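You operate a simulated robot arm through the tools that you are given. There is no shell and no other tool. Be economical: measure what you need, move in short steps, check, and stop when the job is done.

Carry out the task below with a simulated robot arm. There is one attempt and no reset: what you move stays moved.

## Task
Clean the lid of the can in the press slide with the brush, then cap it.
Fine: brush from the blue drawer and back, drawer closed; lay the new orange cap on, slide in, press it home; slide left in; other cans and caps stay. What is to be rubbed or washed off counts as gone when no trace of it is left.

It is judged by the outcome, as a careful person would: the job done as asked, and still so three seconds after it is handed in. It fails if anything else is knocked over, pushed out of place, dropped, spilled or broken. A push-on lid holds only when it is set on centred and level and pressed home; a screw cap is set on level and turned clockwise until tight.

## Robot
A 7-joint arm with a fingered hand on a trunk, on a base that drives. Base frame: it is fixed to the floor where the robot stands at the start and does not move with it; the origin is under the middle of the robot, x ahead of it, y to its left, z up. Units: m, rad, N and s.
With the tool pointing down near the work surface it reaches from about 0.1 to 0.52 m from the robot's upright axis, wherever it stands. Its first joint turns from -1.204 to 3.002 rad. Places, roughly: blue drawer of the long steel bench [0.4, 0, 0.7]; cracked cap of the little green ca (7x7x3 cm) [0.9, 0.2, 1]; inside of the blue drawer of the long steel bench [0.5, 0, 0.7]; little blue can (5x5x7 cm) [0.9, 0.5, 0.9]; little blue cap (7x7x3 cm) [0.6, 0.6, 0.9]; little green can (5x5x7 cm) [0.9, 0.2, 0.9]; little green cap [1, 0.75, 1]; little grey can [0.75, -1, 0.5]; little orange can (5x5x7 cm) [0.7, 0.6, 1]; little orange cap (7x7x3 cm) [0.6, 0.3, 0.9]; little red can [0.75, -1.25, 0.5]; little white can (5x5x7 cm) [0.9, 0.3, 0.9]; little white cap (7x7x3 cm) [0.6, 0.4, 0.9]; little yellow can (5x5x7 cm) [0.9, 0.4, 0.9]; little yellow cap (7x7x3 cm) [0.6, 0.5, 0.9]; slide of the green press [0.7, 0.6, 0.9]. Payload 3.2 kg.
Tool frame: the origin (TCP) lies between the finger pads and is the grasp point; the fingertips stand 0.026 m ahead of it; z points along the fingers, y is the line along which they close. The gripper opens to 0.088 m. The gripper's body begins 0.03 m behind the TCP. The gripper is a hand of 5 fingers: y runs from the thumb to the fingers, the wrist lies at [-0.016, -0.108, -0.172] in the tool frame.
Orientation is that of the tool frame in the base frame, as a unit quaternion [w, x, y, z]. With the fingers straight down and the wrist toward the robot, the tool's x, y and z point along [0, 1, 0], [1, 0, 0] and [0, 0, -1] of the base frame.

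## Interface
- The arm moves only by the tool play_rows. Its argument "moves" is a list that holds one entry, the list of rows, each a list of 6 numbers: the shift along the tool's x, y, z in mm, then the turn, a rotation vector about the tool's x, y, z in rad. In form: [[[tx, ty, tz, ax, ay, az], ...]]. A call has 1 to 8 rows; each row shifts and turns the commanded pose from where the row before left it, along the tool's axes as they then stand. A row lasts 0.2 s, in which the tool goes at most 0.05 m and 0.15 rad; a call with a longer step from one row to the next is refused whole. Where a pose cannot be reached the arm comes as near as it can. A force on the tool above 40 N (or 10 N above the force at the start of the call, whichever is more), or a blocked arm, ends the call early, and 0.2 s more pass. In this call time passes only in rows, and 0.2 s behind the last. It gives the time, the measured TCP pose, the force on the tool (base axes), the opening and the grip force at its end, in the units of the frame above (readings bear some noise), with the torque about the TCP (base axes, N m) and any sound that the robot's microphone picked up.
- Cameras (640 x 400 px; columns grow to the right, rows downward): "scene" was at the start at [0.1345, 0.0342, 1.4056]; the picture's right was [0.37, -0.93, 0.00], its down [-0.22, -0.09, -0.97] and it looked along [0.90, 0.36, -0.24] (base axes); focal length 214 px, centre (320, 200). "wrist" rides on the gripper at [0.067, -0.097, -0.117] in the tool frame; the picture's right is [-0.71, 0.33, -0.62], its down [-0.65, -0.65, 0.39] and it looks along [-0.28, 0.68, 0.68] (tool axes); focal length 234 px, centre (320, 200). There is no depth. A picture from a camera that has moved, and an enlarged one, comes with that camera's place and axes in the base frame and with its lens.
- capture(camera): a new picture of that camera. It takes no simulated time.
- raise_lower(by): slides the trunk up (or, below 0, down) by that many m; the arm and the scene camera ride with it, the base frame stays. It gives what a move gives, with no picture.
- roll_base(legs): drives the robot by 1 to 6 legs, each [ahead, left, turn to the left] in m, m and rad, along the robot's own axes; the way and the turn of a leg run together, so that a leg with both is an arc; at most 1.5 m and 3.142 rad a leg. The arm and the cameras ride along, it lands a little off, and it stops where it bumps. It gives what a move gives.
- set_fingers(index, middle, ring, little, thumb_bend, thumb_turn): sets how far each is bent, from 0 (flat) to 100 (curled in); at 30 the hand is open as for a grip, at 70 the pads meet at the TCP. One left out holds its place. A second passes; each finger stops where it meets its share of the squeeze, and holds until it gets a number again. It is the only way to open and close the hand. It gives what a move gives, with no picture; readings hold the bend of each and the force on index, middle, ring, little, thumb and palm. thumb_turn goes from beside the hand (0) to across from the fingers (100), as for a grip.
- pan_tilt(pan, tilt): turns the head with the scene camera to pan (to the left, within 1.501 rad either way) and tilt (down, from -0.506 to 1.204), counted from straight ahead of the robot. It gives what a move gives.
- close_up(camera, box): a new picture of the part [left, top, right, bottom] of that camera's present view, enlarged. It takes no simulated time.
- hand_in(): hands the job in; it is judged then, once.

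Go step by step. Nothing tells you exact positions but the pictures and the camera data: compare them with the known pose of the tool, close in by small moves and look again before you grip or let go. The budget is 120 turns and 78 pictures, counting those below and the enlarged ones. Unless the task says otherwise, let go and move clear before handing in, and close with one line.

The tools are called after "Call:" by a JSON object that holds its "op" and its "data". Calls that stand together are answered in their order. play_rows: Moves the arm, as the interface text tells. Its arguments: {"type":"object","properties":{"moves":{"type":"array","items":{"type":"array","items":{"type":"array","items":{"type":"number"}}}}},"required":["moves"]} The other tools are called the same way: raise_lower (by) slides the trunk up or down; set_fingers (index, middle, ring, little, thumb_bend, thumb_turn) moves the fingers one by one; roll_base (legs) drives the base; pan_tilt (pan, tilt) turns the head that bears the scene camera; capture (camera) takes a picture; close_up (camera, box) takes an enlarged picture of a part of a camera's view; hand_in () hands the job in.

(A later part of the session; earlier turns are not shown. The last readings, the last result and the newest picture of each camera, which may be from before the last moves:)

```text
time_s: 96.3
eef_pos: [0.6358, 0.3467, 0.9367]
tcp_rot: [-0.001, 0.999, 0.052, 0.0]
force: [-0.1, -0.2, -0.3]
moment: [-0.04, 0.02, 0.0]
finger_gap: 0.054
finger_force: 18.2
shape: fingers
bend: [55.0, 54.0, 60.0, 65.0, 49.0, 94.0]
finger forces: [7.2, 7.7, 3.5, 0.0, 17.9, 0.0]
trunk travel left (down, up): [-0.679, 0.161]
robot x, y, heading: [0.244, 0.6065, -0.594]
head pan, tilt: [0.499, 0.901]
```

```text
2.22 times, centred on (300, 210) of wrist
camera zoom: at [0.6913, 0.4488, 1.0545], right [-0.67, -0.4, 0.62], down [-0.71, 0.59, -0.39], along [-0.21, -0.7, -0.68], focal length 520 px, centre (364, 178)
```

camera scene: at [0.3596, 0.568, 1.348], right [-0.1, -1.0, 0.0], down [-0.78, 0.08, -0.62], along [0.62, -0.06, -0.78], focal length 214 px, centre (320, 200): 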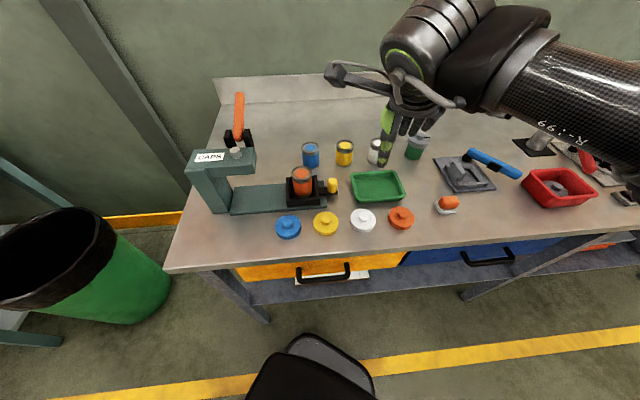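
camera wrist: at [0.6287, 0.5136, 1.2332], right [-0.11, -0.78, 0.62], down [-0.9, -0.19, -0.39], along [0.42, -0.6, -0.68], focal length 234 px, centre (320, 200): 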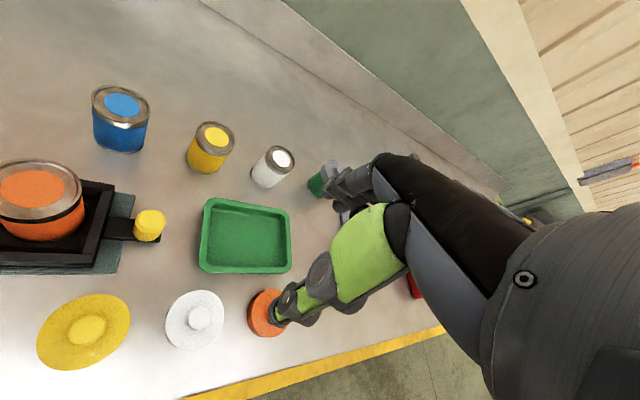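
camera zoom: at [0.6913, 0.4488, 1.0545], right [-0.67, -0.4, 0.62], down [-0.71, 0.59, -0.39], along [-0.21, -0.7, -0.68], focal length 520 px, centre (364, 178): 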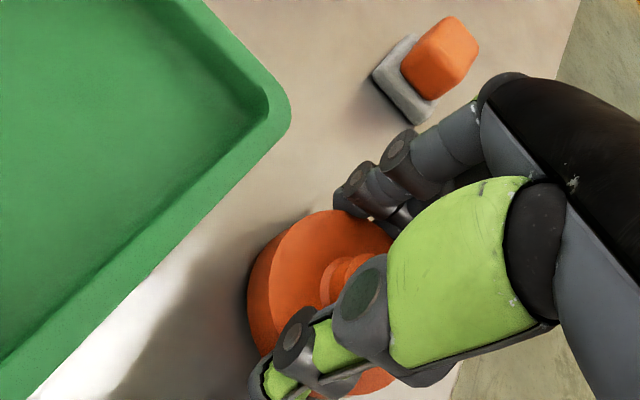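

The cap lifts with the hand. I raise it further and check level.

Call:
{"op": "play_rows", "data": {"moves": [[[0, 0, -10, 0, 0, 0], [0, 0, -20, 0, 0, 0], [0, 0, -30, 0, 0, 0], [0, 0, -40, 0, 0, 0], [0, 0, -40, 0, 0, 0], [0, 0, -40, 0, 0, 0]]]}}

Call:
{"op": "close_up", "data": {"camera": "scene", "box": [340, 90, 500, 210]}}

Call:
{"op": "close_up", "data": {"camera": "wrist", "box": [180, 120, 420, 300]}}

```text
time_s: 97.7
eef_pos: [0.6341, 0.3459, 1.1172]
tcp_rot: [-0.001, 0.999, 0.052, 0.0]
force: [0.0, -0.4, -0.8]
moment: [-0.02, 0.0, 0.02]
finger_gap: 0.054
finger_force: 18.3
shape: fingers
bend: [55.0, 54.0, 60.0, 65.0, 49.0, 94.0]
finger forces: [7.5, 7.8, 3.9, 0.1, 17.9, 0.1]
trunk travel left (down, up): [-0.679, 0.161]
robot x, y, heading: [0.2426, 0.6033, -0.596]
head pan, tilt: [0.499, 0.901]
```

```text
3.33 times, centred on (420, 150) of scene
camera zoom: at [0.3593, 0.5686, 1.3481], right [-0.1, -1.0, 0.0], down [-0.78, 0.08, -0.62], along [0.62, -0.06, -0.78], focal length 715 px, centre (-13, 367)
```

zoom: 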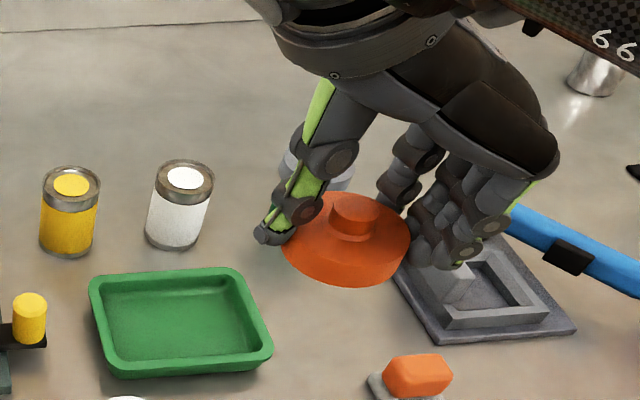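

```text
2.22 times, centred on (300, 210) of wrist
camera zoom: at [0.6898, 0.4488, 1.2352], right [-0.67, -0.4, 0.62], down [-0.71, 0.58, -0.39], along [-0.21, -0.7, -0.68], focal length 520 px, centre (364, 178)
```

zoom: 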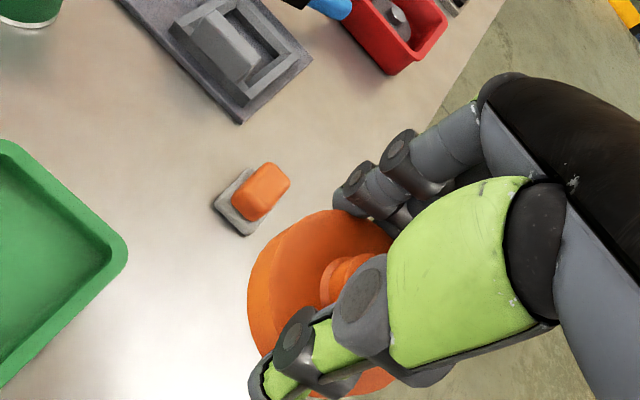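

The cap is held centred (within ~2 mm of the TCP) and level. I carry it high to the can while turning the hand back so the wrist stays clear of the press.

Call:
{"op": "play_rows", "data": {"moves": [[[12, -18.8, 0, 0, 0, -0.1466], [14.7, -16.9, 0, 0, 0, -0.1466], [17, -14.6, 0, 0, 0, -0.1466], [18.9, -11.9, 0, 0, 0, -0.1466], [20.5, -9, 0, 0, 0, -0.1466]]]}}

Call:
{"op": "play_rows", "data": {"moves": [[[21.6, -6, 0, 0, 0, -0.1466], [22.2, -2.7, 0, 0, 0, -0.1466], [22.4, 0.5, 0, 0, 0, -0.1466], [22, 3.8, 0, 0, 0, -0.1466], [21.2, 7, 0, 0, 0, -0.1466]]]}}

Call:
{"op": "close_up", "data": {"camera": "scene", "box": [200, 60, 400, 220]}}

Call:
{"op": "capture", "data": {"camera": "wrist"}}

```text
time_s: 98.9
eef_pos: [0.6854, 0.4465, 1.1179]
tcp_rot: [0.001, 0.913, 0.407, 0.002]
force: [0.2, 0.1, -0.3]
moment: [0.0, 0.0, -0.03]
finger_gap: 0.0537
finger_force: 18.4
shape: fingers
bend: [55.0, 54.0, 60.0, 65.0, 49.0, 94.0]
finger forces: [7.4, 7.8, 3.8, 0.0, 17.8, 0.0]
trunk travel left (down, up): [-0.679, 0.161]
robot x, y, heading: [0.2461, 0.605, -0.598]
head pan, tilt: [0.499, 0.901]
```

```text
time_s: 100.1
eef_pos: [0.7369, 0.5446, 1.1181]
tcp_rot: [0.0, 0.707, 0.707, 0.0]
force: [0.4, 0.5, -0.4]
moment: [0.03, 0.03, 0.04]
finger_gap: 0.0537
finger_force: 18.7
shape: fingers
bend: [55.0, 54.0, 60.0, 65.0, 49.0, 94.0]
finger forces: [7.5, 7.8, 3.8, 0.1, 17.6, 0.1]
trunk travel left (down, up): [-0.679, 0.161]
robot x, y, heading: [0.2455, 0.6071, -0.597]
head pan, tilt: [0.499, 0.901]
```

```text
2.50 times, centred on (300, 140) of scene
camera zoom: at [0.3604, 0.5686, 1.348], right [-0.1, -1.0, 0.0], down [-0.78, 0.08, -0.62], along [0.62, -0.06, -0.78], focal length 536 px, centre (370, 350)
```

zoom: 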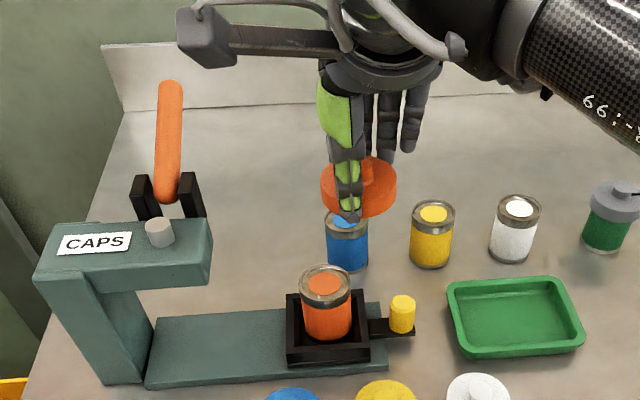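

```text
18 pictures are left
camera wrist: at [0.6383, 0.6114, 1.2352], right [0.33, -0.71, 0.62], down [-0.65, -0.65, -0.39], along [0.68, -0.28, -0.68], focal length 234 px, centre (320, 200)
```

wrist: 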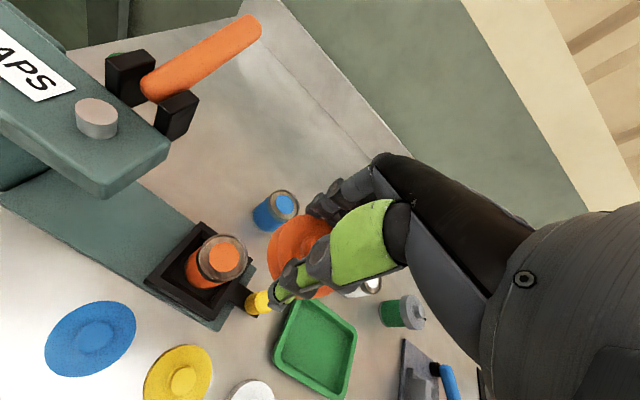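

The can is confirmed at about (0.737, 0.577). I centre the cap above it and come down to just above the rim.

Call:
{"op": "play_rows", "data": {"moves": [[[18, -1, 10, 0, 0, 0], [17, 0, 15, 0, 0, 0], [0, 0, 25, 0, 0, 0], [0, 0, 20, 0, 0, 0], [0, 0, 13, 0, 0, 0]]]}}

Call:
{"op": "close_up", "data": {"camera": "scene", "box": [250, 120, 350, 210]}}

Call:
{"op": "close_up", "data": {"camera": "wrist", "box": [180, 180, 380, 340]}}

```text
time_s: 101.3
eef_pos: [0.7346, 0.5791, 1.0353]
tcp_rot: [0.0, 0.708, 0.706, 0.002]
force: [-0.9, 0.0, -0.8]
moment: [0.02, 0.03, -0.02]
finger_gap: 0.0538
finger_force: 18.7
shape: fingers
bend: [55.0, 54.0, 60.0, 65.0, 49.0, 94.0]
finger forces: [7.5, 7.7, 3.9, 0.1, 17.6, 0.1]
trunk travel left (down, up): [-0.679, 0.161]
robot x, y, heading: [0.2454, 0.6025, -0.596]
head pan, tilt: [0.499, 0.901]
```

```text
4.44 times, centred on (300, 165) of scene
camera zoom: at [0.3599, 0.5679, 1.3481], right [-0.1, -1.0, 0.0], down [-0.78, 0.08, -0.62], along [0.62, -0.06, -0.78], focal length 953 px, centre (409, 356)
```

zoom: 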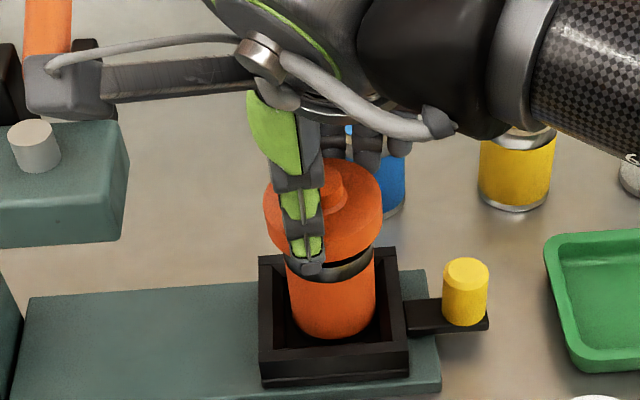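

```text
2.50 times, centred on (280, 260) of wrist
camera zoom: at [0.6374, 0.646, 1.1519], right [0.33, -0.71, 0.62], down [-0.65, -0.65, -0.39], along [0.68, -0.28, -0.68], focal length 585 px, centre (420, 50)
```

zoom: 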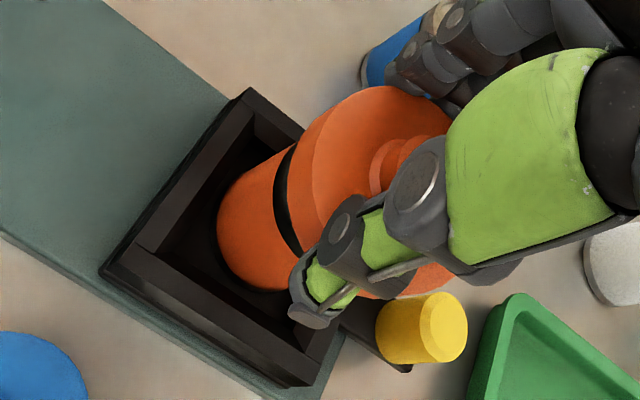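

The cap looks centred over the can left-right; I nudge 1.5 mm in x and creep down until it touches.

Call:
{"op": "play_rows", "data": {"moves": [[[0, 1.5, 3, 0, 0, 0], [0, 0, 3, 0, 0, 0], [0, 0, 3, 0, 0, 0], [0, 0, 2, 0, 0, 0]]]}}

```text
time_s: 102.3
eef_pos: [0.7369, 0.5811, 1.0231]
tcp_rot: [0.0, 0.707, 0.707, 0.002]
force: [0.0, -0.3, -0.6]
moment: [0.0, 0.02, 0.02]
finger_gap: 0.0538
finger_force: 18.3
shape: fingers
bend: [55.0, 54.0, 60.0, 65.0, 49.0, 94.0]
finger forces: [7.6, 7.7, 4.0, 0.0, 17.6, 0.1]
trunk travel left (down, up): [-0.679, 0.161]
robot x, y, heading: [0.2459, 0.6048, -0.596]
head pan, tilt: [0.499, 0.901]
```

Call:
{"op": "play_rows", "data": {"moves": [[[0, 0, 2, 0, 0, 0], [0, 0, 2, 0, 0, 0]]]}}

Call:
{"op": "close_up", "data": {"camera": "scene", "box": [270, 140, 340, 200]}}

```text
time_s: 102.9
eef_pos: [0.7363, 0.58, 1.0206]
tcp_rot: [0.0, 0.708, 0.707, 0.002]
force: [-0.2, -0.3, 0.4]
moment: [0.02, -0.01, 0.0]
finger_gap: 0.0537
finger_force: 18.7
shape: fingers
bend: [55.0, 55.0, 60.0, 65.0, 49.0, 94.0]
finger forces: [7.3, 7.7, 3.9, 0.0, 17.7, 0.0]
trunk travel left (down, up): [-0.679, 0.161]
robot x, y, heading: [0.2448, 0.6016, -0.596]
head pan, tilt: [0.499, 0.901]
```

```text
6.67 times, centred on (305, 170) of scene
camera zoom: at [0.3597, 0.5681, 1.3481], right [-0.1, -1.0, 0.0], down [-0.78, 0.08, -0.62], along [0.62, -0.06, -0.78], focal length 1430 px, centre (420, 400)
```

zoom: 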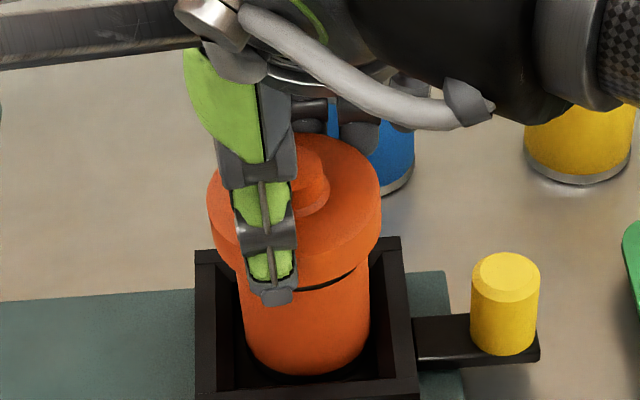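

Left-right it is within 1 mm; I correct that and lower to contact.

Call:
{"op": "play_rows", "data": {"moves": [[[-1, -0.5, 2, 0, 0, 0], [0, 0, 2, 0, 0, 0]]]}}

```text
time_s: 103.5
eef_pos: [0.7363, 0.5797, 1.0166]
tcp_rot: [0.001, 0.709, 0.706, 0.003]
force: [0.6, -0.5, 3.7]
moment: [-0.02, -0.05, 0.02]
finger_gap: 0.0537
finger_force: 18.8
shape: fingers
bend: [55.0, 54.0, 60.0, 65.0, 49.0, 94.0]
finger forces: [7.7, 8.0, 4.1, 0.0, 17.9, 0.0]
trunk travel left (down, up): [-0.679, 0.161]
robot x, y, heading: [0.246, 0.6052, -0.597]
head pan, tilt: [0.499, 0.901]
```

Contact at 3.7 N. One more millimetre, then I release the cap evenly.

Call:
{"op": "play_rows", "data": {"moves": [[[0, 0, 1, 0, 0, 0]]]}}

Call:
{"op": "set_fingers", "data": {"index": 32, "middle": 32, "ring": 32, "little": 32, "thumb_bend": 32}}

Call:
{"op": "play_rows", "data": {"moves": [[[0, 0, -10, 0, 0, 0], [0, 0, -20, 0, 0, 0], [0, 0, -30, 0, 0, 0], [0, 0, -30, 0, 0, 0], [-30, 0, -20, 0, 0, 0], [-40, 0, 0, 0, 0, 0], [-40, 0, 0, 0, 0, 0]]]}}

Call:
{"op": "close_up", "data": {"camera": "scene", "box": [180, 90, 360, 230]}}

Call:
{"op": "close_up", "data": {"camera": "wrist", "box": [40, 120, 320, 320]}}

```text
time_s: 103.9
eef_pos: [0.7346, 0.5795, 1.0173]
tcp_rot: [0.001, 0.708, 0.707, 0.003]
force: [1.3, -0.1, 8.1]
moment: [-0.01, -0.11, -0.03]
finger_gap: 0.0539
finger_force: 19.9
shape: fingers
bend: [55.0, 54.0, 60.0, 65.0, 49.0, 94.0]
finger forces: [7.8, 8.6, 4.5, 0.1, 18.2, 0.0]
trunk travel left (down, up): [-0.679, 0.161]
robot x, y, heading: [0.2445, 0.6043, -0.598]
head pan, tilt: [0.499, 0.901]
```

```text
time_s: 104.9
eef_pos: [0.7362, 0.5802, 1.0148]
tcp_rot: [0.001, 0.708, 0.706, 0.002]
force: [0.7, 0.1, 0.8]
moment: [-0.01, 0.0, 0.01]
finger_gap: 0.0835
finger_force: 0.0
shape: fingers
bend: [32.0, 32.0, 32.0, 32.0, 32.0, 97.0]
finger forces: [0.0, 0.0, 0.0, 0.1, 0.0, 0.0]
trunk travel left (down, up): [-0.679, 0.161]
robot x, y, heading: [0.2453, 0.6034, -0.597]
head pan, tilt: [0.499, 0.901]
```

```text
time_s: 106.5
eef_pos: [0.735, 0.466, 1.1261]
tcp_rot: [0.0, 0.707, 0.707, 0.002]
force: [-0.3, 0.2, -0.4]
moment: [0.0, -0.01, -0.01]
finger_gap: 0.0832
finger_force: 0.0
shape: fingers
bend: [32.0, 32.0, 32.0, 32.0, 32.0, 97.0]
finger forces: [0.0, 0.1, 0.1, 0.1, 0.0, 0.0]
trunk travel left (down, up): [-0.679, 0.161]
robot x, y, heading: [0.2446, 0.6039, -0.593]
head pan, tilt: [0.499, 0.901]
```

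```text
2.86 times, centred on (270, 160) of scene
camera zoom: at [0.3593, 0.5664, 1.3481], right [-0.1, -1.0, 0.0], down [-0.78, 0.08, -0.62], along [0.62, -0.06, -0.78], focal length 613 px, centre (463, 314)
```

zoom: 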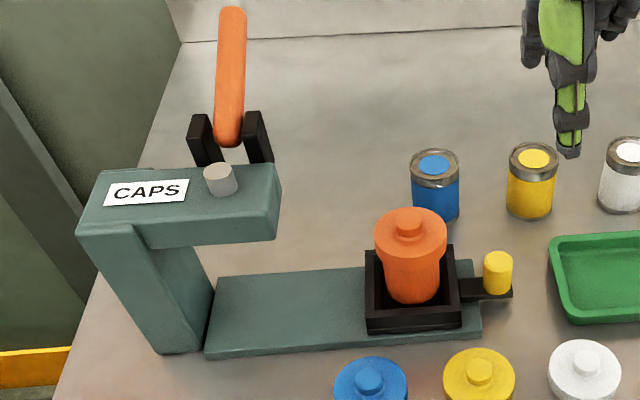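

```text
2.00 times, centred on (180, 220) of wrist
camera zoom: at [0.6369, 0.5322, 1.2427], right [0.33, -0.71, 0.62], down [-0.65, -0.65, -0.39], along [0.68, -0.28, -0.68], focal length 468 px, centre (600, 160)
```

zoom: 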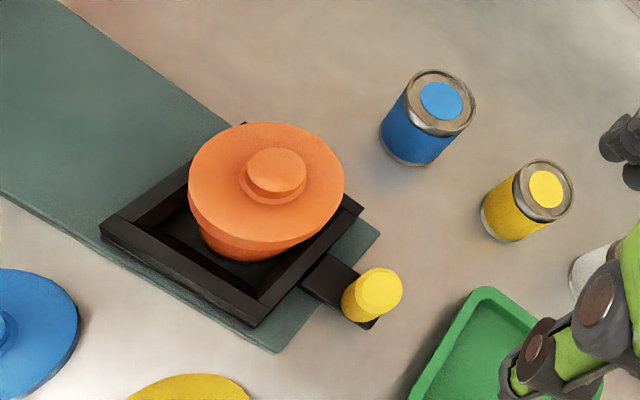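

The cap sits level on the can. One precise close-up to check centring before pressing.

Call:
{"op": "close_up", "data": {"camera": "scene", "box": [285, 150, 355, 205]}}

```text
7.27 times, centred on (320, 178) of scene
camera zoom: at [0.3593, 0.5664, 1.3481], right [-0.1, -1.0, 0.0], down [-0.78, 0.08, -0.62], along [0.62, -0.06, -0.78], focal length 1560 px, centre (320, 364)
```

zoom: 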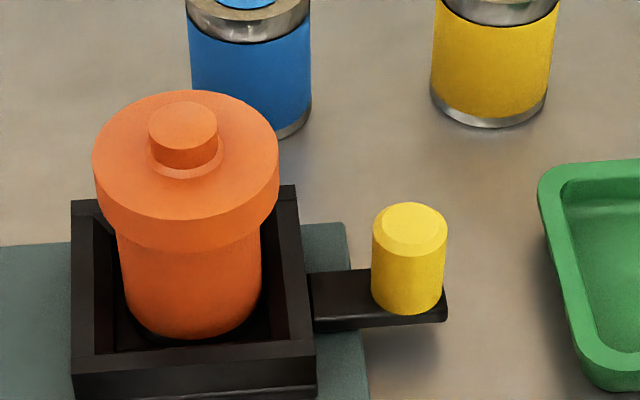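

The cap is centred on the can (the axes agree within a millimetre). Next the slide: I close the hand and set it down on the right-hand side of the yellow knob, to push it left under the press.

Call:
{"op": "set_fingers", "data": {"index": 70, "middle": 70, "ring": 70, "little": 70, "thumb_bend": 70}}

Call:
{"op": "play_rows", "data": {"moves": [[[-22, -7, 0, 0, 0, 0], [-22, -7, 20, 0, 0, 0], [0, 0, 40, 0, 0, 0], [0, 0, 40, 0, 0, 0], [0, 0, 35, 0, 0, 0], [0, 0, 25, 0, 0, 0]]]}}

Call:
{"op": "close_up", "data": {"camera": "scene", "box": [280, 110, 420, 220]}}

```text
time_s: 107.5
eef_pos: [0.7352, 0.4678, 1.1249]
tcp_rot: [0.001, 0.707, 0.707, 0.002]
force: [-0.5, -0.2, -0.4]
moment: [0.0, 0.0, 0.02]
finger_gap: 0.0036
finger_force: 0.1
shape: fingers
bend: [70.0, 70.0, 70.0, 70.0, 70.0, 97.0]
finger forces: [0.1, 0.0, 0.0, 0.0, 0.0, 0.0]
trunk travel left (down, up): [-0.679, 0.161]
robot x, y, heading: [0.2455, 0.6075, -0.6]
head pan, tilt: [0.499, 0.901]
```

```text
time_s: 108.9
eef_pos: [0.7222, 0.4248, 0.9637]
tcp_rot: [0.0, 0.707, 0.707, 0.002]
force: [-0.1, 0.0, -0.3]
moment: [-0.01, -0.01, 0.0]
finger_gap: 0.0034
finger_force: 0.1
shape: fingers
bend: [70.0, 70.0, 70.0, 70.0, 70.0, 97.0]
finger forces: [0.1, 0.0, 0.0, 0.0, 0.0, 0.0]
trunk travel left (down, up): [-0.679, 0.161]
robot x, y, heading: [0.2435, 0.6023, -0.601]
head pan, tilt: [0.499, 0.901]
```

```text
3.64 times, centred on (350, 165) of scene
camera zoom: at [0.3599, 0.5678, 1.3481], right [-0.1, -1.0, 0.0], down [-0.78, 0.08, -0.62], along [0.62, -0.06, -0.78], focal length 780 px, centre (211, 327)
```

zoom: 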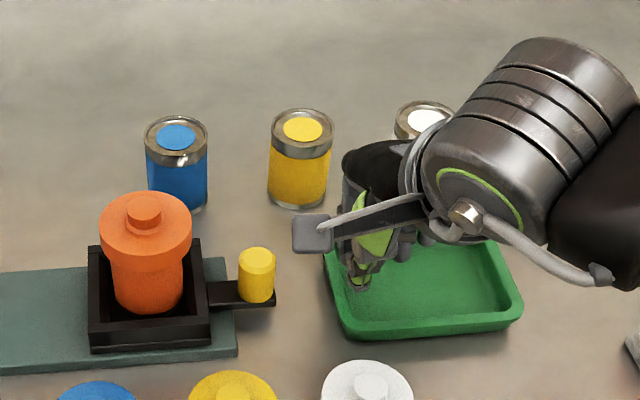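

Positioned behind the knob. I lower 18 mm and push left in small steps.

Call:
{"op": "play_rows", "data": {"moves": [[[0, 3, 10, 0, 0, 0], [0, 3, 8, 0, 0, 0], [8, 0, 0, 0, 0, 0], [8, 0, 0, 0, 0, 0], [8, 0, 0, 0, 0, 0], [8, 0, 0, 0, 0, 0]]]}}

Call:
{"op": "close_up", "data": {"camera": "scene", "box": [240, 110, 380, 220]}}

```text
time_s: 110.3
eef_pos: [0.7274, 0.4424, 0.9465]
tcp_rot: [0.001, 0.714, 0.701, 0.001]
force: [-0.3, -36.7, 6.0]
moment: [-1.03, -0.05, -0.26]
finger_gap: 0.0033
finger_force: 19.2
shape: fingers
bend: [70.0, 70.0, 70.0, 70.0, 70.0, 97.0]
finger forces: [0.0, 37.0, 0.1, 0.1, 0.1, 0.1]
trunk travel left (down, up): [-0.679, 0.161]
robot x, y, heading: [0.2455, 0.6016, -0.602]
head pan, tilt: [0.499, 0.901]
```

```text
3.64 times, centred on (310, 165) of scene
camera zoom: at [0.3581, 0.5571, 1.3479], right [-0.1, -0.99, -0.01], down [-0.78, 0.08, -0.62], along [0.62, -0.06, -0.78], focal length 780 px, centre (356, 327)
```

zoom: 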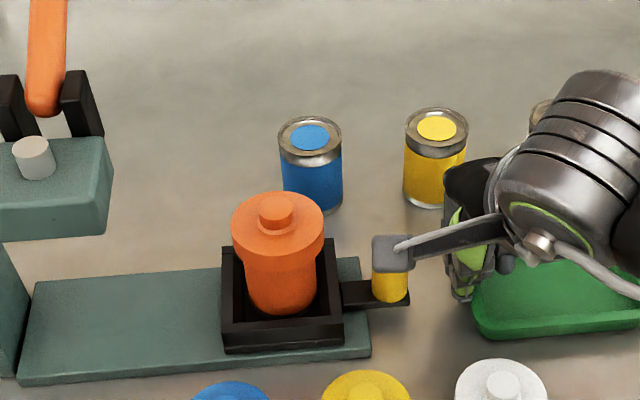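

A finger tip caught on something at z≈0.918, probably the tray wall, at 37 N. I back off at once, lift, and check whether the tray is still in place.

Call:
{"op": "play_rows", "data": {"moves": [[[-10, 0, 0, 0, 0, 0], [-6, 0, 0, 0, 0, 0], [0, 0, -15, 0, 0, 0], [0, 0, -20, 0, 0, 0]]]}}

Call:
{"op": "capture", "data": {"camera": "scene"}}

```text
time_s: 111.3
eef_pos: [0.7283, 0.4427, 0.9818]
tcp_rot: [-0.001, 0.707, 0.708, 0.003]
force: [0.0, -0.5, 0.4]
moment: [0.0, 0.02, -0.02]
finger_gap: 0.0029
finger_force: 0.0
shape: fingers
bend: [70.0, 70.0, 70.0, 70.0, 70.0, 97.0]
finger forces: [0.0, 0.1, 0.0, 0.0, 0.0, 0.0]
trunk travel left (down, up): [-0.679, 0.161]
robot x, y, heading: [0.2463, 0.6034, -0.596]
head pan, tilt: [0.499, 0.901]
```

```text
9 pictures are left
camera scene: at [0.3595, 0.5676, 1.348], right [-0.1, -1.0, 0.0], down [-0.78, 0.08, -0.62], along [0.62, -0.06, -0.78], focal length 214 px, centre (320, 200)
```

scene: 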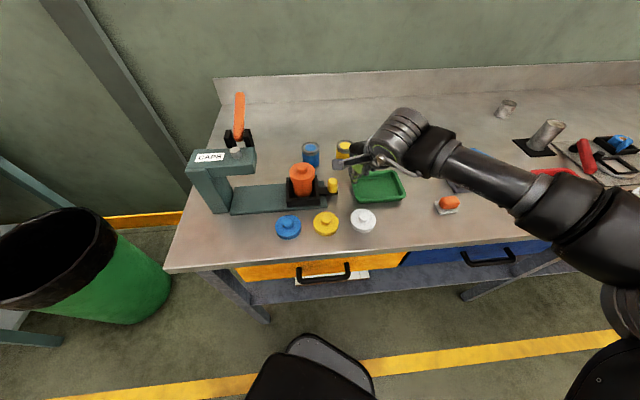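

The tray looks unmoved. One close-up to see gap between fingers, knob and tray.

Call:
{"op": "close_up", "data": {"camera": "scene", "box": [280, 110, 420, 220]}}

```text
3.64 times, centred on (350, 165) of scene
camera zoom: at [0.3595, 0.5676, 1.348], right [-0.1, -1.0, 0.0], down [-0.78, 0.08, -0.62], along [0.62, -0.06, -0.78], focal length 780 px, centre (211, 327)
```

zoom: 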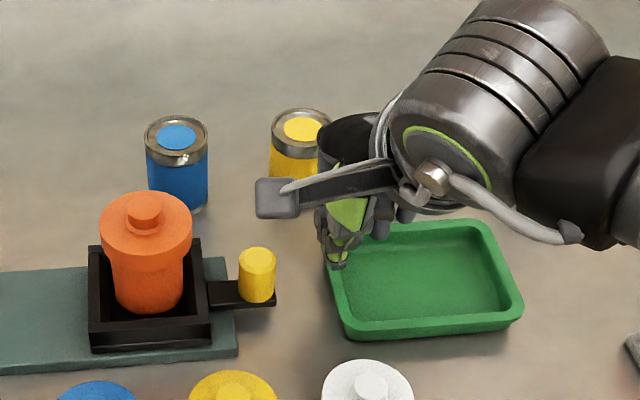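

Nothing has moved; the finger tip had only caught the tray's wall. I go down less deep this time (tips clear of the tray, still overlapping the knob) and push left.

Call:
{"op": "play_rows", "data": {"moves": [[[0, 0, 12, 0, 0, 0], [0, 0, 11, 0, 0, 0], [8, 0, 0, 0, 0, 0], [8, 0, 0, 0, 0, 0], [8, 0, 0, 0, 0, 0], [8, 0, 0, 0, 0, 0]]]}}

Call:
{"op": "play_rows", "data": {"moves": [[[8, 0, 0, 0, 0, 0], [8, 0, 0, 0, 0, 0]]]}}

```text
time_s: 112.7
eef_pos: [0.7274, 0.4724, 0.9593]
tcp_rot: [0.0, 0.708, 0.706, 0.001]
force: [0.3, -0.9, -0.2]
moment: [0.01, -0.03, -0.04]
finger_gap: 0.0029
finger_force: 0.2
shape: fingers
bend: [70.0, 70.0, 70.0, 70.0, 70.0, 97.0]
finger forces: [1.2, 0.0, 0.0, 0.0, 0.0, 0.0]
trunk travel left (down, up): [-0.679, 0.161]
robot x, y, heading: [0.2461, 0.6029, -0.596]
head pan, tilt: [0.499, 0.901]
```

```text
time_s: 113.3
eef_pos: [0.7284, 0.4895, 0.9575]
tcp_rot: [0.0, 0.708, 0.707, 0.002]
force: [-0.8, -1.2, 0.3]
moment: [0.02, 0.01, 0.04]
finger_gap: 0.0029
finger_force: 0.1
shape: fingers
bend: [70.0, 70.0, 70.0, 70.0, 70.0, 97.0]
finger forces: [0.4, 0.1, 0.0, 0.0, 0.0, 0.0]
trunk travel left (down, up): [-0.679, 0.161]
robot x, y, heading: [0.2456, 0.606, -0.593]
head pan, tilt: [0.499, 0.901]
```

Index feels light contact. I check that the slide moves.

Call:
{"op": "close_up", "data": {"camera": "scene", "box": [220, 90, 400, 220]}}

```text
3.08 times, centred on (310, 155) of scene
camera zoom: at [0.3598, 0.5682, 1.3481], right [-0.1, -1.0, 0.0], down [-0.78, 0.08, -0.62], along [0.62, -0.06, -0.78], focal length 660 px, centre (351, 338)
```

zoom: 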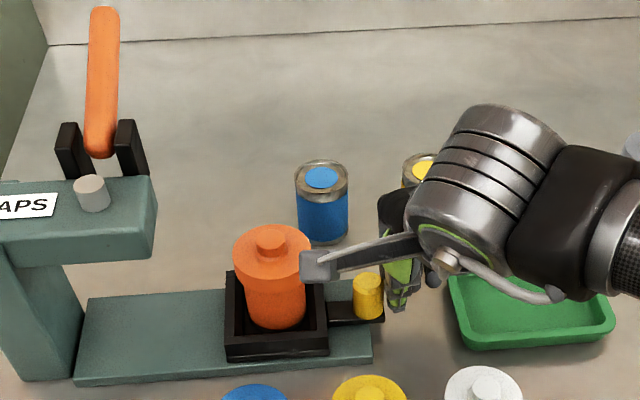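

The slide moves with the capped can upright. I continue pushing it in.

Call:
{"op": "play_rows", "data": {"moves": [[[8, 0, 0, 0, 0, 0], [8, 0, 0, 0, 0, 0], [8, 0, 0, 0, 0, 0], [8, 0, 0, 0, 0, 0], [8, 0, 0, 0, 0, 0], [8, 0, 0, 0, 0, 0], [8, 0, 0, 0, 0, 0]]]}}

Call:
{"op": "play_rows", "data": {"moves": [[[8, 0, 0, 0, 0, 0], [8, 0, 0, 0, 0, 0], [6, 0, 0, 0, 0, 0]]]}}

Call:
{"op": "close_up", "data": {"camera": "scene", "box": [180, 90, 360, 220]}}

```text
time_s: 114.9
eef_pos: [0.7287, 0.546, 0.9587]
tcp_rot: [0.0, 0.709, 0.706, 0.001]
force: [-0.3, -0.8, -0.9]
moment: [-0.02, -0.01, -0.04]
finger_gap: 0.0031
finger_force: 0.4
shape: fingers
bend: [70.0, 70.0, 70.0, 70.0, 70.0, 97.0]
finger forces: [0.9, 0.1, 0.0, 0.0, 0.0, 0.0]
trunk travel left (down, up): [-0.679, 0.161]
robot x, y, heading: [0.2466, 0.6027, -0.595]
head pan, tilt: [0.499, 0.901]
```

```text
time_s: 115.7
eef_pos: [0.7274, 0.5682, 0.9589]
tcp_rot: [0.001, 0.707, 0.707, 0.002]
force: [0.0, -1.2, -0.6]
moment: [0.02, -0.01, -0.02]
finger_gap: 0.0032
finger_force: 0.9
shape: fingers
bend: [70.0, 70.0, 70.0, 70.0, 70.0, 97.0]
finger forces: [0.9, 0.0, 0.0, 0.0, 0.1, 0.1]
trunk travel left (down, up): [-0.679, 0.161]
robot x, y, heading: [0.2461, 0.6064, -0.599]
head pan, tilt: [0.499, 0.901]
```

```text
3.08 times, centred on (270, 155) of scene
camera zoom: at [0.3598, 0.5681, 1.3481], right [-0.1, -1.0, 0.0], down [-0.78, 0.08, -0.62], along [0.62, -0.06, -0.78], focal length 660 px, centre (474, 338)
```

zoom: 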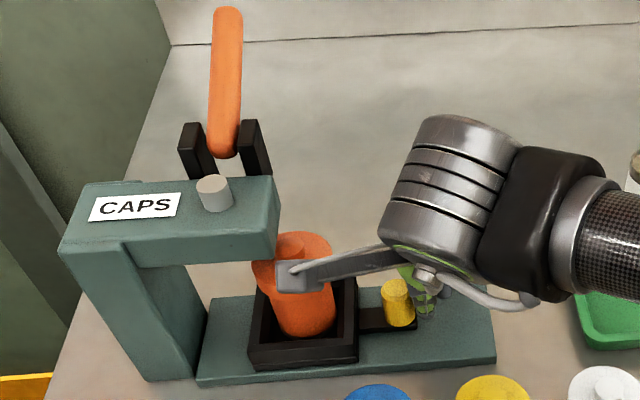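

The cap is entering under the press head. I keep pushing in small steps, watching the force for the end stop.

Call:
{"op": "play_rows", "data": {"moves": [[[6, 0, 0, 0, 0, 0], [6, 0, 0, 0, 0, 0], [6, 0, 0, 0, 0, 0], [6, 0, 0, 0, 0, 0]]]}}

Call:
{"op": "play_rows", "data": {"moves": [[[5, 0, 0, 0, 0, 0], [5, 0, 0, 0, 0, 0], [5, 0, 0, 0, 0, 0], [5, 0, 0, 0, 0, 0]]]}}

```text
time_s: 116.7
eef_pos: [0.7274, 0.5921, 0.9597]
tcp_rot: [0.0, 0.708, 0.706, 0.002]
force: [0.0, -0.8, 0.3]
moment: [-0.01, -0.02, -0.05]
finger_gap: 0.0032
finger_force: 0.5
shape: fingers
bend: [70.0, 70.0, 70.0, 70.0, 70.0, 97.0]
finger forces: [0.4, 0.0, 0.0, 0.1, 0.0, 0.1]
trunk travel left (down, up): [-0.679, 0.161]
robot x, y, heading: [0.243, 0.6072, -0.595]
head pan, tilt: [0.499, 0.901]
```

```text
time_s: 117.7
eef_pos: [0.7291, 0.6054, 0.9593]
tcp_rot: [0.0, 0.71, 0.704, 0.002]
force: [0.8, -14.5, -0.4]
moment: [-0.17, 0.0, -0.11]
finger_gap: 0.0026
finger_force: 6.8
shape: fingers
bend: [70.0, 70.0, 70.0, 70.0, 70.0, 97.0]
finger forces: [12.3, 0.1, 0.1, 0.0, 0.6, 0.0]
trunk travel left (down, up): [-0.679, 0.161]
robot x, y, heading: [0.2455, 0.604, -0.602]
head pan, tilt: [0.499, 0.901]
```

The slide has reached its end stop (14 N), with the can right under the ram at about (0.735, 0.711); the ram's grey pin tops out at z≈1.065. I back off the knob, rise, and turn the hand over the press.

Call:
{"op": "play_rows", "data": {"moves": [[[-10, 0, 0, 0, 0, 0], [-15, 0, 0, 0, 0, 0], [-15, 0, -20, 0, 0, 0], [0, 0, -45, 0, 0, 0], [0, 0, -45, 0, 0, 0], [0, 0, -45, 0, 0, 0], [0, 0, -45, 0, 0, 0]]]}}

Call:
{"op": "capture", "data": {"camera": "scene"}}

```text
time_s: 119.3
eef_pos: [0.727, 0.5718, 1.1607]
tcp_rot: [0.0, 0.708, 0.707, 0.001]
force: [0.1, 0.5, 0.1]
moment: [0.02, 0.01, 0.02]
finger_gap: 0.0032
finger_force: 0.0
shape: fingers
bend: [70.0, 70.0, 70.0, 70.0, 70.0, 97.0]
finger forces: [0.0, 0.0, 0.0, 0.0, 0.1, 0.1]
trunk travel left (down, up): [-0.679, 0.161]
robot x, y, heading: [0.2434, 0.6043, -0.597]
head pan, tilt: [0.499, 0.901]
```

```text
5 pictures are left
camera scene: at [0.3591, 0.5689, 1.3481], right [-0.1, -1.0, 0.0], down [-0.78, 0.08, -0.62], along [0.62, -0.06, -0.78], focal length 214 px, centre (320, 200)
```

scene: 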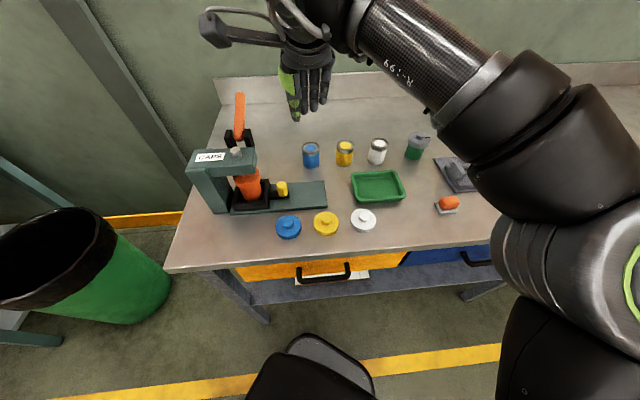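

The can stands properly under the ram. I bring the closed fingertips above the ram pin.

Call:
{"op": "play_rows", "data": {"moves": [[[28.6, 2.2, 0, 0, 0, 0.14], [28.6, -1.8, 0, 0, 0, 0.14], [28.1, -5.8, 0, 0, 0, 0.14], [27, -9.6, 0, 0, 0, 0.14], [25.4, -13.3, 0, 0, 0, 0.14], [0, 0, 15, 0, 0, 0], [0, 0, 15, 0, 0, 0]]]}}

Call:
{"op": "close_up", "data": {"camera": "scene", "box": [170, 60, 330, 220]}}

```text
time_s: 120.9
eef_pos: [0.6836, 0.5855, 1.185]
tcp_rot: [-0.001, 0.888, 0.46, 0.005]
force: [0.6, 0.5, -0.5]
moment: [0.05, 0.01, 0.03]
finger_gap: 0.0029
finger_force: 0.1
shape: fingers
bend: [70.0, 70.0, 70.0, 70.0, 70.0, 97.0]
finger forces: [0.1, 0.0, 0.0, 0.0, 0.1, 0.0]
out of reach, approached as far as the arm can: row 2, 3, 4, 5
trunk travel left (down, up): [-0.679, 0.161]
robot x, y, heading: [0.2441, 0.6038, -0.599]
head pan, tilt: [0.499, 0.901]
```

```text
2.50 times, centred on (250, 140) of scene
camera zoom: at [0.3613, 0.567, 1.3479], right [-0.1, -1.0, 0.0], down [-0.78, 0.08, -0.62], along [0.62, -0.06, -0.78], focal length 536 px, centre (495, 350)
```

zoom: 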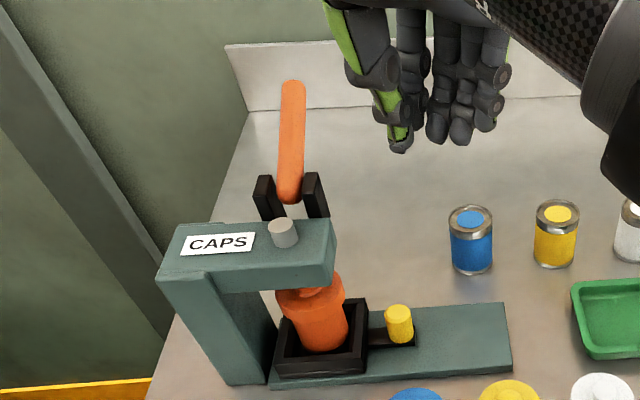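

Out of reach from this heading. I turn the robot left a little and approach again from above.

Call:
{"op": "roll_base", "data": {"legs": [[0, 0, 0.45]]}}

Call:
{"op": "play_rows", "data": {"moves": [[[-24, 24, 0, 0, 0, 0], [-24, 24, 0, 0, 0, 0], [-24, 24, 0, 0, 0, 0]]]}}

```text
time_s: 122.6
eef_pos: [0.6477, 0.7761, 1.1857]
tcp_rot: [-0.003, 0.764, 0.646, 0.003]
force: [0.3, 1.0, 0.2]
moment: [0.02, 0.0, -0.03]
finger_gap: 0.0031
finger_force: 0.0
shape: fingers
bend: [70.0, 70.0, 70.0, 70.0, 70.0, 97.0]
finger forces: [0.0, 0.0, 0.0, 0.1, 0.1, 0.1]
trunk travel left (down, up): [-0.679, 0.161]
robot x, y, heading: [0.244, 0.6041, -0.149]
head pan, tilt: [0.499, 0.901]
```

```text
time_s: 123.4
eef_pos: [0.7085, 0.6914, 1.1858]
tcp_rot: [-0.003, 0.764, 0.645, 0.003]
force: [0.1, 0.1, -0.1]
moment: [0.02, 0.0, -0.02]
finger_gap: 0.0029
finger_force: 0.1
shape: fingers
bend: [70.0, 70.0, 70.0, 70.0, 70.0, 97.0]
finger forces: [0.1, 0.0, 0.0, 0.1, 0.0, 0.0]
trunk travel left (down, up): [-0.679, 0.161]
robot x, y, heading: [0.2463, 0.6061, -0.154]
head pan, tilt: [0.499, 0.901]
```

Call:
{"op": "play_rows", "data": {"moves": [[[15, 12, 0, 0, 0, 0], [14, 11, 20, 0, 0, 0], [0, 0, 25, 0, 0, 0], [0, 0, 15, 0, 0, 0]]]}}

Call:
{"op": "close_up", "data": {"camera": "scene", "box": [280, 80, 420, 220]}}

```text
time_s: 124.4
eef_pos: [0.7356, 0.7199, 1.1256]
tcp_rot: [-0.003, 0.764, 0.645, 0.004]
force: [-0.5, -0.5, 0.6]
moment: [0.0, 0.0, 0.02]
finger_gap: 0.0032
finger_force: 0.1
shape: fingers
bend: [70.0, 70.0, 70.0, 70.0, 70.0, 97.0]
finger forces: [0.0, 0.1, 0.0, 0.0, 0.0, 0.0]
trunk travel left (down, up): [-0.679, 0.161]
robot x, y, heading: [0.2427, 0.6019, -0.158]
head pan, tilt: [0.499, 0.901]
```

```text
2.86 times, centred on (350, 150) of scene
camera zoom: at [0.3639, 0.6221, 1.3481], right [0.34, -0.94, 0.0], down [-0.74, -0.27, -0.62], along [0.58, 0.21, -0.78], focal length 613 px, centre (234, 343)
```

zoom: 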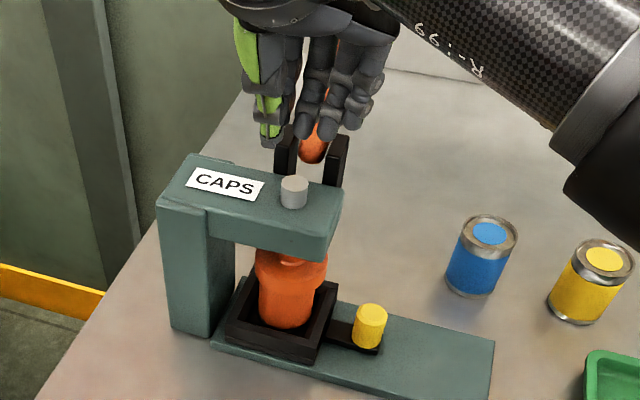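

The index tip is almost exactly above the pin. I correct a few mm and press down gently to feel whether the ram yields.

Call:
{"op": "play_rows", "data": {"moves": [[[2, -5, 10, 0, 0, 0], [0, 0, 10, 0, 0, 0], [0, 0, 8, 0, 0, 0], [0, 0, 4, 0, 0, 0], [0, 0, 3, 0, 0, 0], [0, 0, 3, 0, 0, 0]]]}}

```text
time_s: 125.8
eef_pos: [0.7298, 0.7218, 1.0875]
tcp_rot: [-0.002, 0.764, 0.646, 0.004]
force: [0.1, 0.9, 0.2]
moment: [0.01, 0.0, 0.02]
finger_gap: 0.003
finger_force: 0.1
shape: fingers
bend: [70.0, 70.0, 70.0, 70.0, 70.0, 97.0]
finger forces: [0.0, 0.0, 0.0, 0.1, 0.1, 0.0]
trunk travel left (down, up): [-0.679, 0.161]
robot x, y, heading: [0.2448, 0.6015, -0.15]
head pan, tilt: [0.499, 0.901]
```

Call:
{"op": "play_rows", "data": {"moves": [[[0, 0, 3, 0, 0, 0], [0, 0, 3, 0, 0, 0], [0, 0, 3, 0, 0, 0]]]}}

```text
time_s: 126.6
eef_pos: [0.7315, 0.7219, 1.0788]
tcp_rot: [-0.003, 0.764, 0.645, 0.004]
force: [1.5, 0.2, 3.9]
moment: [-0.07, -0.04, 0.05]
finger_gap: 0.0031
finger_force: 2.1
shape: fingers
bend: [70.0, 70.0, 70.0, 70.0, 70.0, 97.0]
finger forces: [0.0, 4.4, 0.1, 0.0, 0.0, 0.0]
trunk travel left (down, up): [-0.679, 0.161]
robot x, y, heading: [0.2419, 0.605, -0.151]
head pan, tilt: [0.499, 0.901]
```

Contact on the pin (4 N, at the pin's place). Press on in small steps.

Call:
{"op": "play_rows", "data": {"moves": [[[0, 0, 3, 0, 0, 0], [0, 0, 3, 0, 0, 0]]]}}

Call:
{"op": "play_rows", "data": {"moves": [[[0, 0, 3, 0, 0, 0], [0, 0, 3, 0, 0, 0]]]}}

```text
time_s: 127.2
eef_pos: [0.7301, 0.7225, 1.0784]
tcp_rot: [-0.001, 0.764, 0.645, 0.011]
force: [7.5, 1.8, 34.3]
moment: [-0.22, -0.2, 0.17]
finger_gap: 0.0025
finger_force: 16.9
shape: fingers
bend: [70.0, 71.0, 70.0, 70.0, 70.0, 97.0]
finger forces: [0.1, 26.0, 0.1, 0.0, 8.4, 0.1]
trunk travel left (down, up): [-0.679, 0.161]
robot x, y, heading: [0.2429, 0.6024, -0.157]
head pan, tilt: [0.499, 0.901]
```

```text
time_s: 127.6
eef_pos: [0.7316, 0.7226, 1.0789]
tcp_rot: [-0.001, 0.764, 0.645, 0.014]
force: [-2.1, 0.3, 13.4]
moment: [0.12, 0.19, 0.02]
finger_gap: 0.0043
finger_force: 6.3
shape: fingers
bend: [70.0, 71.0, 70.0, 70.0, 70.0, 97.0]
finger forces: [0.0, 2.6, 0.0, 0.0, 10.5, 0.0]
trunk travel left (down, up): [-0.679, 0.161]
robot x, y, heading: [0.2426, 0.6084, -0.155]
head pan, tilt: [0.499, 0.901]
stopped in row 1: the force on the tool passed its limit at 47 N (the readings are from after the stop); the commanded pose is now the measured one
```

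The pin is solid at 47 N, so the ram must be driven by the orange lever. Views agree that the lever is hinged at about (0.78, 0.71, 1.06) and lies back with its tip near (0.895, 0.71, 1.10). I rise, lift the trunk, and reposition the robot in front of the press to reach the lever.

Call:
{"op": "play_rows", "data": {"moves": [[[0, 0, -20, 0, 0, 0], [0, 0, -35, 0, 0, 0], [-20, -20, -40, 0, 0, 0], [-30, -20, -10, 0, 0, 0]]]}}

Call:
{"op": "raise_lower", "data": {"by": 0.12}}

Call:
{"op": "set_fingers", "data": {"index": 30, "middle": 30, "ring": 30, "little": 30, "thumb_bend": 30}}

Call:
{"op": "roll_base", "data": {"legs": [[0, 0, 0.152], [0, 0.19, 0], [0.1, 0, 0]]}}

```text
time_s: 128.6
eef_pos: [0.6827, 0.6756, 1.1785]
tcp_rot: [-0.001, 0.764, 0.645, 0.012]
force: [-0.7, 1.0, 0.0]
moment: [0.01, -0.01, -0.01]
finger_gap: 0.0034
finger_force: 0.1
shape: fingers
bend: [70.0, 70.0, 70.0, 70.0, 70.0, 97.0]
finger forces: [0.0, 0.0, 0.0, 0.0, 0.1, 0.0]
trunk travel left (down, up): [-0.679, 0.161]
robot x, y, heading: [0.2475, 0.6038, -0.15]
head pan, tilt: [0.499, 0.901]
```

```text
time_s: 130.1
eef_pos: [0.6837, 0.6792, 1.2984]
tcp_rot: [0.0, 0.764, 0.645, 0.011]
force: [0.3, 0.2, -0.3]
moment: [-0.01, -0.02, -0.01]
finger_gap: 0.0035
finger_force: 0.2
shape: fingers
bend: [70.0, 70.0, 70.0, 70.0, 70.0, 97.0]
finger forces: [0.0, 0.1, 0.0, 0.1, 0.0, 0.0]
trunk travel left (down, up): [-0.799, 0.041]
robot x, y, heading: [0.2465, 0.606, -0.15]
head pan, tilt: [0.499, 0.901]
```

```text
time_s: 131.1
eef_pos: [0.6823, 0.678, 1.2989]
tcp_rot: [-0.001, 0.764, 0.645, 0.011]
force: [-0.2, 0.2, 0.1]
moment: [-0.01, 0.0, 0.01]
finger_gap: 0.0878
finger_force: 0.1
shape: fingers
bend: [30.0, 30.0, 30.0, 30.0, 30.0, 97.0]
finger forces: [0.0, 0.0, 0.0, 0.0, 0.1, 0.1]
trunk travel left (down, up): [-0.799, 0.041]
robot x, y, heading: [0.2453, 0.6076, -0.151]
head pan, tilt: [0.499, 0.901]
```

```text
time_s: 134.0
eef_pos: [0.766, 0.9365, 1.2985]
tcp_rot: [-0.001, 0.712, 0.702, 0.01]
force: [-1.1, 0.2, 0.0]
moment: [0.01, 0.0, 0.0]
finger_gap: 0.0878
finger_force: 0.2
shape: fingers
bend: [30.0, 30.0, 30.0, 30.0, 30.0, 97.0]
finger forces: [0.1, 0.1, 0.1, 0.0, 0.1, 0.0]
trunk travel left (down, up): [-0.799, 0.041]
robot x, y, heading: [0.3431, 0.7985, 0.005]
head pan, tilt: [0.499, 0.901]
```

Call:
{"op": "play_rows", "data": {"moves": [[[-28.1, 13, 8, 0, 0, 0.15], [-25.8, 17, 8, 0, 0, 0.15], [-23, 20.7, 8, 0, 0, 0.15], [-19.7, 24, 8, 0, 0, 0.15], [-15.9, 26.6, 8, 0, 0, 0.15], [-11.6, 28.7, 8, 0, 0, 0.15], [-7.3, 30.1, 8, 0, 0, 0.15], [-2.6, 30.8, 8, 0, 0, 0.15]]]}}

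```text
time_s: 135.8
eef_pos: [0.8699, 0.7091, 1.2307]
tcp_rot: [-0.008, 0.984, 0.175, 0.008]
force: [0.7, -0.2, 0.0]
moment: [0.0, 0.01, 0.0]
finger_gap: 0.0877
finger_force: 0.1
shape: fingers
bend: [30.0, 30.0, 30.0, 30.0, 30.0, 97.0]
finger forces: [0.0, 0.1, 0.1, 0.0, 0.0, 0.0]
trunk travel left (down, up): [-0.799, 0.041]
robot x, y, heading: [0.3473, 0.797, 0.005]
head pan, tilt: [0.499, 0.901]
```

Within reach, straight above the lever. One wrist picture to align.

Call:
{"op": "capture", "data": {"camera": "wrist"}}

```text
2 pictures are left
camera wrist: at [0.8962, 0.8207, 1.3498], right [-0.56, -0.57, 0.61], down [-0.83, 0.4, -0.39], along [-0.02, -0.72, -0.69], focal length 234 px, centre (320, 200)
```

wrist: 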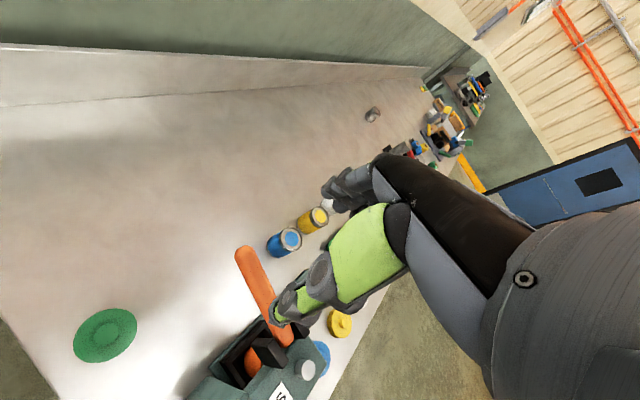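

The lever lies right between thumb and fingers. I go down around it and close.

Call:
{"op": "play_rows", "data": {"moves": [[[3, 0, 30, 0, 0, 0], [0, 0, 30, 0, 0, 0], [0, 0, 30, 0, 0, 0], [0, 0, 25, 0, 0, 0], [0, 0, 12, 0, 0, 0]]]}}

Call:
{"op": "set_fingers", "data": {"index": 70, "middle": 70, "ring": 70, "little": 70, "thumb_bend": 70}}

```text
time_s: 137.0
eef_pos: [0.8733, 0.7129, 1.1041]
tcp_rot: [-0.008, 0.984, 0.177, 0.008]
force: [0.2, 1.5, 0.1]
moment: [0.03, 0.0, -0.04]
finger_gap: 0.0877
finger_force: 0.0
shape: fingers
bend: [30.0, 30.0, 30.0, 30.0, 30.0, 97.0]
finger forces: [0.0, 0.1, 0.0, 0.0, 0.1, 0.1]
trunk travel left (down, up): [-0.799, 0.041]
robot x, y, heading: [0.3465, 0.7944, 0.003]
head pan, tilt: [0.499, 0.901]
```

```text
time_s: 138.0
eef_pos: [0.8742, 0.7073, 1.1039]
tcp_rot: [-0.008, 0.984, 0.176, 0.008]
force: [4.0, -15.4, -1.5]
moment: [-0.11, -0.02, -0.13]
finger_gap: 0.024
finger_force: 11.8
shape: fingers
bend: [57.0, 65.0, 69.0, 70.0, 66.0, 97.0]
finger forces: [14.1, 5.0, 1.0, 0.0, 4.9, 0.1]
trunk travel left (down, up): [-0.799, 0.041]
robot x, y, heading: [0.3441, 0.7962, 0.002]
head pan, tilt: [0.499, 0.901]
```

Lever gripped. I balance the grip and start lifting the lever along its arc, feeling the force.

Call:
{"op": "play_rows", "data": {"moves": [[[0, 4, 0, 0, 0, 0], [-4, -1.5, -8, 0, 0, 0], [-4, -1.5, -8, 0, 0, 0]]]}}

```text
time_s: 138.8
eef_pos: [0.8664, 0.7075, 1.1192]
tcp_rot: [-0.009, 0.984, 0.178, 0.008]
force: [4.4, -9.1, -6.1]
moment: [-0.1, -0.04, -0.09]
finger_gap: 0.0227
finger_force: 8.2
shape: fingers
bend: [57.0, 65.0, 70.0, 70.0, 67.0, 96.0]
finger forces: [8.4, 4.0, 0.0, 0.1, 3.7, 0.0]
trunk travel left (down, up): [-0.799, 0.041]
robot x, y, heading: [0.3462, 0.7955, 0.002]
head pan, tilt: [0.499, 0.901]
```

Call:
{"op": "play_rows", "data": {"moves": [[[-5, 0, -7, 0, 0, 0], [-5, 0, -7, 0, 0, 0], [-6, -1, -6, 0, 0, 0], [-6, -1, -6, 0, 0, 0]]]}}

```text
time_s: 139.8
eef_pos: [0.8421, 0.7042, 1.1482]
tcp_rot: [-0.008, 0.984, 0.179, 0.01]
force: [-0.5, 0.7, 0.5]
moment: [0.0, -0.04, 0.0]
finger_gap: 0.0063
finger_force: 0.0
shape: fingers
bend: [67.0, 70.0, 70.0, 70.0, 70.0, 97.0]
finger forces: [0.1, 0.0, 0.0, 0.0, 0.0, 0.0]
trunk travel left (down, up): [-0.799, 0.041]
robot x, y, heading: [0.3439, 0.7942, 0.01]
head pan, tilt: [0.499, 0.901]
```

The fingers slipped off without the lever following upward, so maybe it works by pushing it down. The closed fingers are above it now; I test gently.

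Call:
{"op": "play_rows", "data": {"moves": [[[14, 3, 0, 0, 0, 0], [14, 3, 0, 0, 0, 0], [0, 0, 6, 0, 0, 0], [0, 0, 5, 0, 0, 0], [0, 0, 4, 0, 0, 0]]]}}

Call:
{"op": "play_rows", "data": {"moves": [[[0, 0, 4, 0, 0, 0], [0, 0, 4, 0, 0, 0]]]}}

```text
time_s: 141.0
eef_pos: [0.8717, 0.7083, 1.1326]
tcp_rot: [-0.009, 0.984, 0.177, 0.008]
force: [0.2, 0.3, -0.1]
moment: [0.0, 0.0, -0.04]
finger_gap: 0.006
finger_force: 0.1
shape: fingers
bend: [67.0, 70.0, 70.0, 70.0, 70.0, 97.0]
finger forces: [0.4, 0.1, 0.0, 0.0, 0.0, 0.0]
trunk travel left (down, up): [-0.799, 0.041]
robot x, y, heading: [0.3468, 0.7955, 0.004]
head pan, tilt: [0.499, 0.901]
```

```text
time_s: 141.6
eef_pos: [0.8726, 0.708, 1.1247]
tcp_rot: [-0.007, 0.984, 0.177, 0.009]
force: [0.3, -0.4, 0.8]
moment: [-0.02, -0.01, 0.01]
finger_gap: 0.0063
finger_force: 0.5
shape: fingers
bend: [67.0, 70.0, 70.0, 70.0, 70.0, 97.0]
finger forces: [0.4, 0.0, 0.0, 0.1, 0.0, 0.0]
trunk travel left (down, up): [-0.799, 0.041]
robot x, y, heading: [0.3451, 0.7952, 0.004]
head pan, tilt: [0.499, 0.901]
```

Call:
{"op": "play_rows", "data": {"moves": [[[0, 0, 4, 0, 0, 0], [0, 0, 4, 0, 0, 0], [0, 0, 3, 0, 0, 0]]]}}

Call:
{"op": "play_rows", "data": {"moves": [[[0, 0, 4, 0, 0, 0], [0, 0, 4, 0, 0, 0]]]}}

```text
time_s: 142.4
eef_pos: [0.8719, 0.7087, 1.1135]
tcp_rot: [-0.008, 0.984, 0.178, 0.009]
force: [-0.9, 0.3, 1.4]
moment: [-0.02, 0.01, 0.03]
finger_gap: 0.0064
finger_force: 0.8
shape: fingers
bend: [67.0, 70.0, 70.0, 70.0, 70.0, 97.0]
finger forces: [0.1, 0.6, 0.0, 0.1, 0.0, 0.0]
trunk travel left (down, up): [-0.799, 0.041]
robot x, y, heading: [0.3433, 0.7978, 0.006]
head pan, tilt: [0.499, 0.901]
```

```text
time_s: 143.0
eef_pos: [0.8723, 0.709, 1.1052]
tcp_rot: [-0.007, 0.984, 0.177, 0.008]
force: [1.4, -0.7, 2.4]
moment: [-0.04, -0.02, 0.0]
finger_gap: 0.0062
finger_force: 0.7
shape: fingers
bend: [67.0, 70.0, 70.0, 70.0, 70.0, 97.0]
finger forces: [0.0, 1.9, 0.0, 0.1, 0.0, 0.0]
trunk travel left (down, up): [-0.799, 0.041]
robot x, y, heading: [0.3464, 0.7951, 0.004]
head pan, tilt: [0.499, 0.901]
```

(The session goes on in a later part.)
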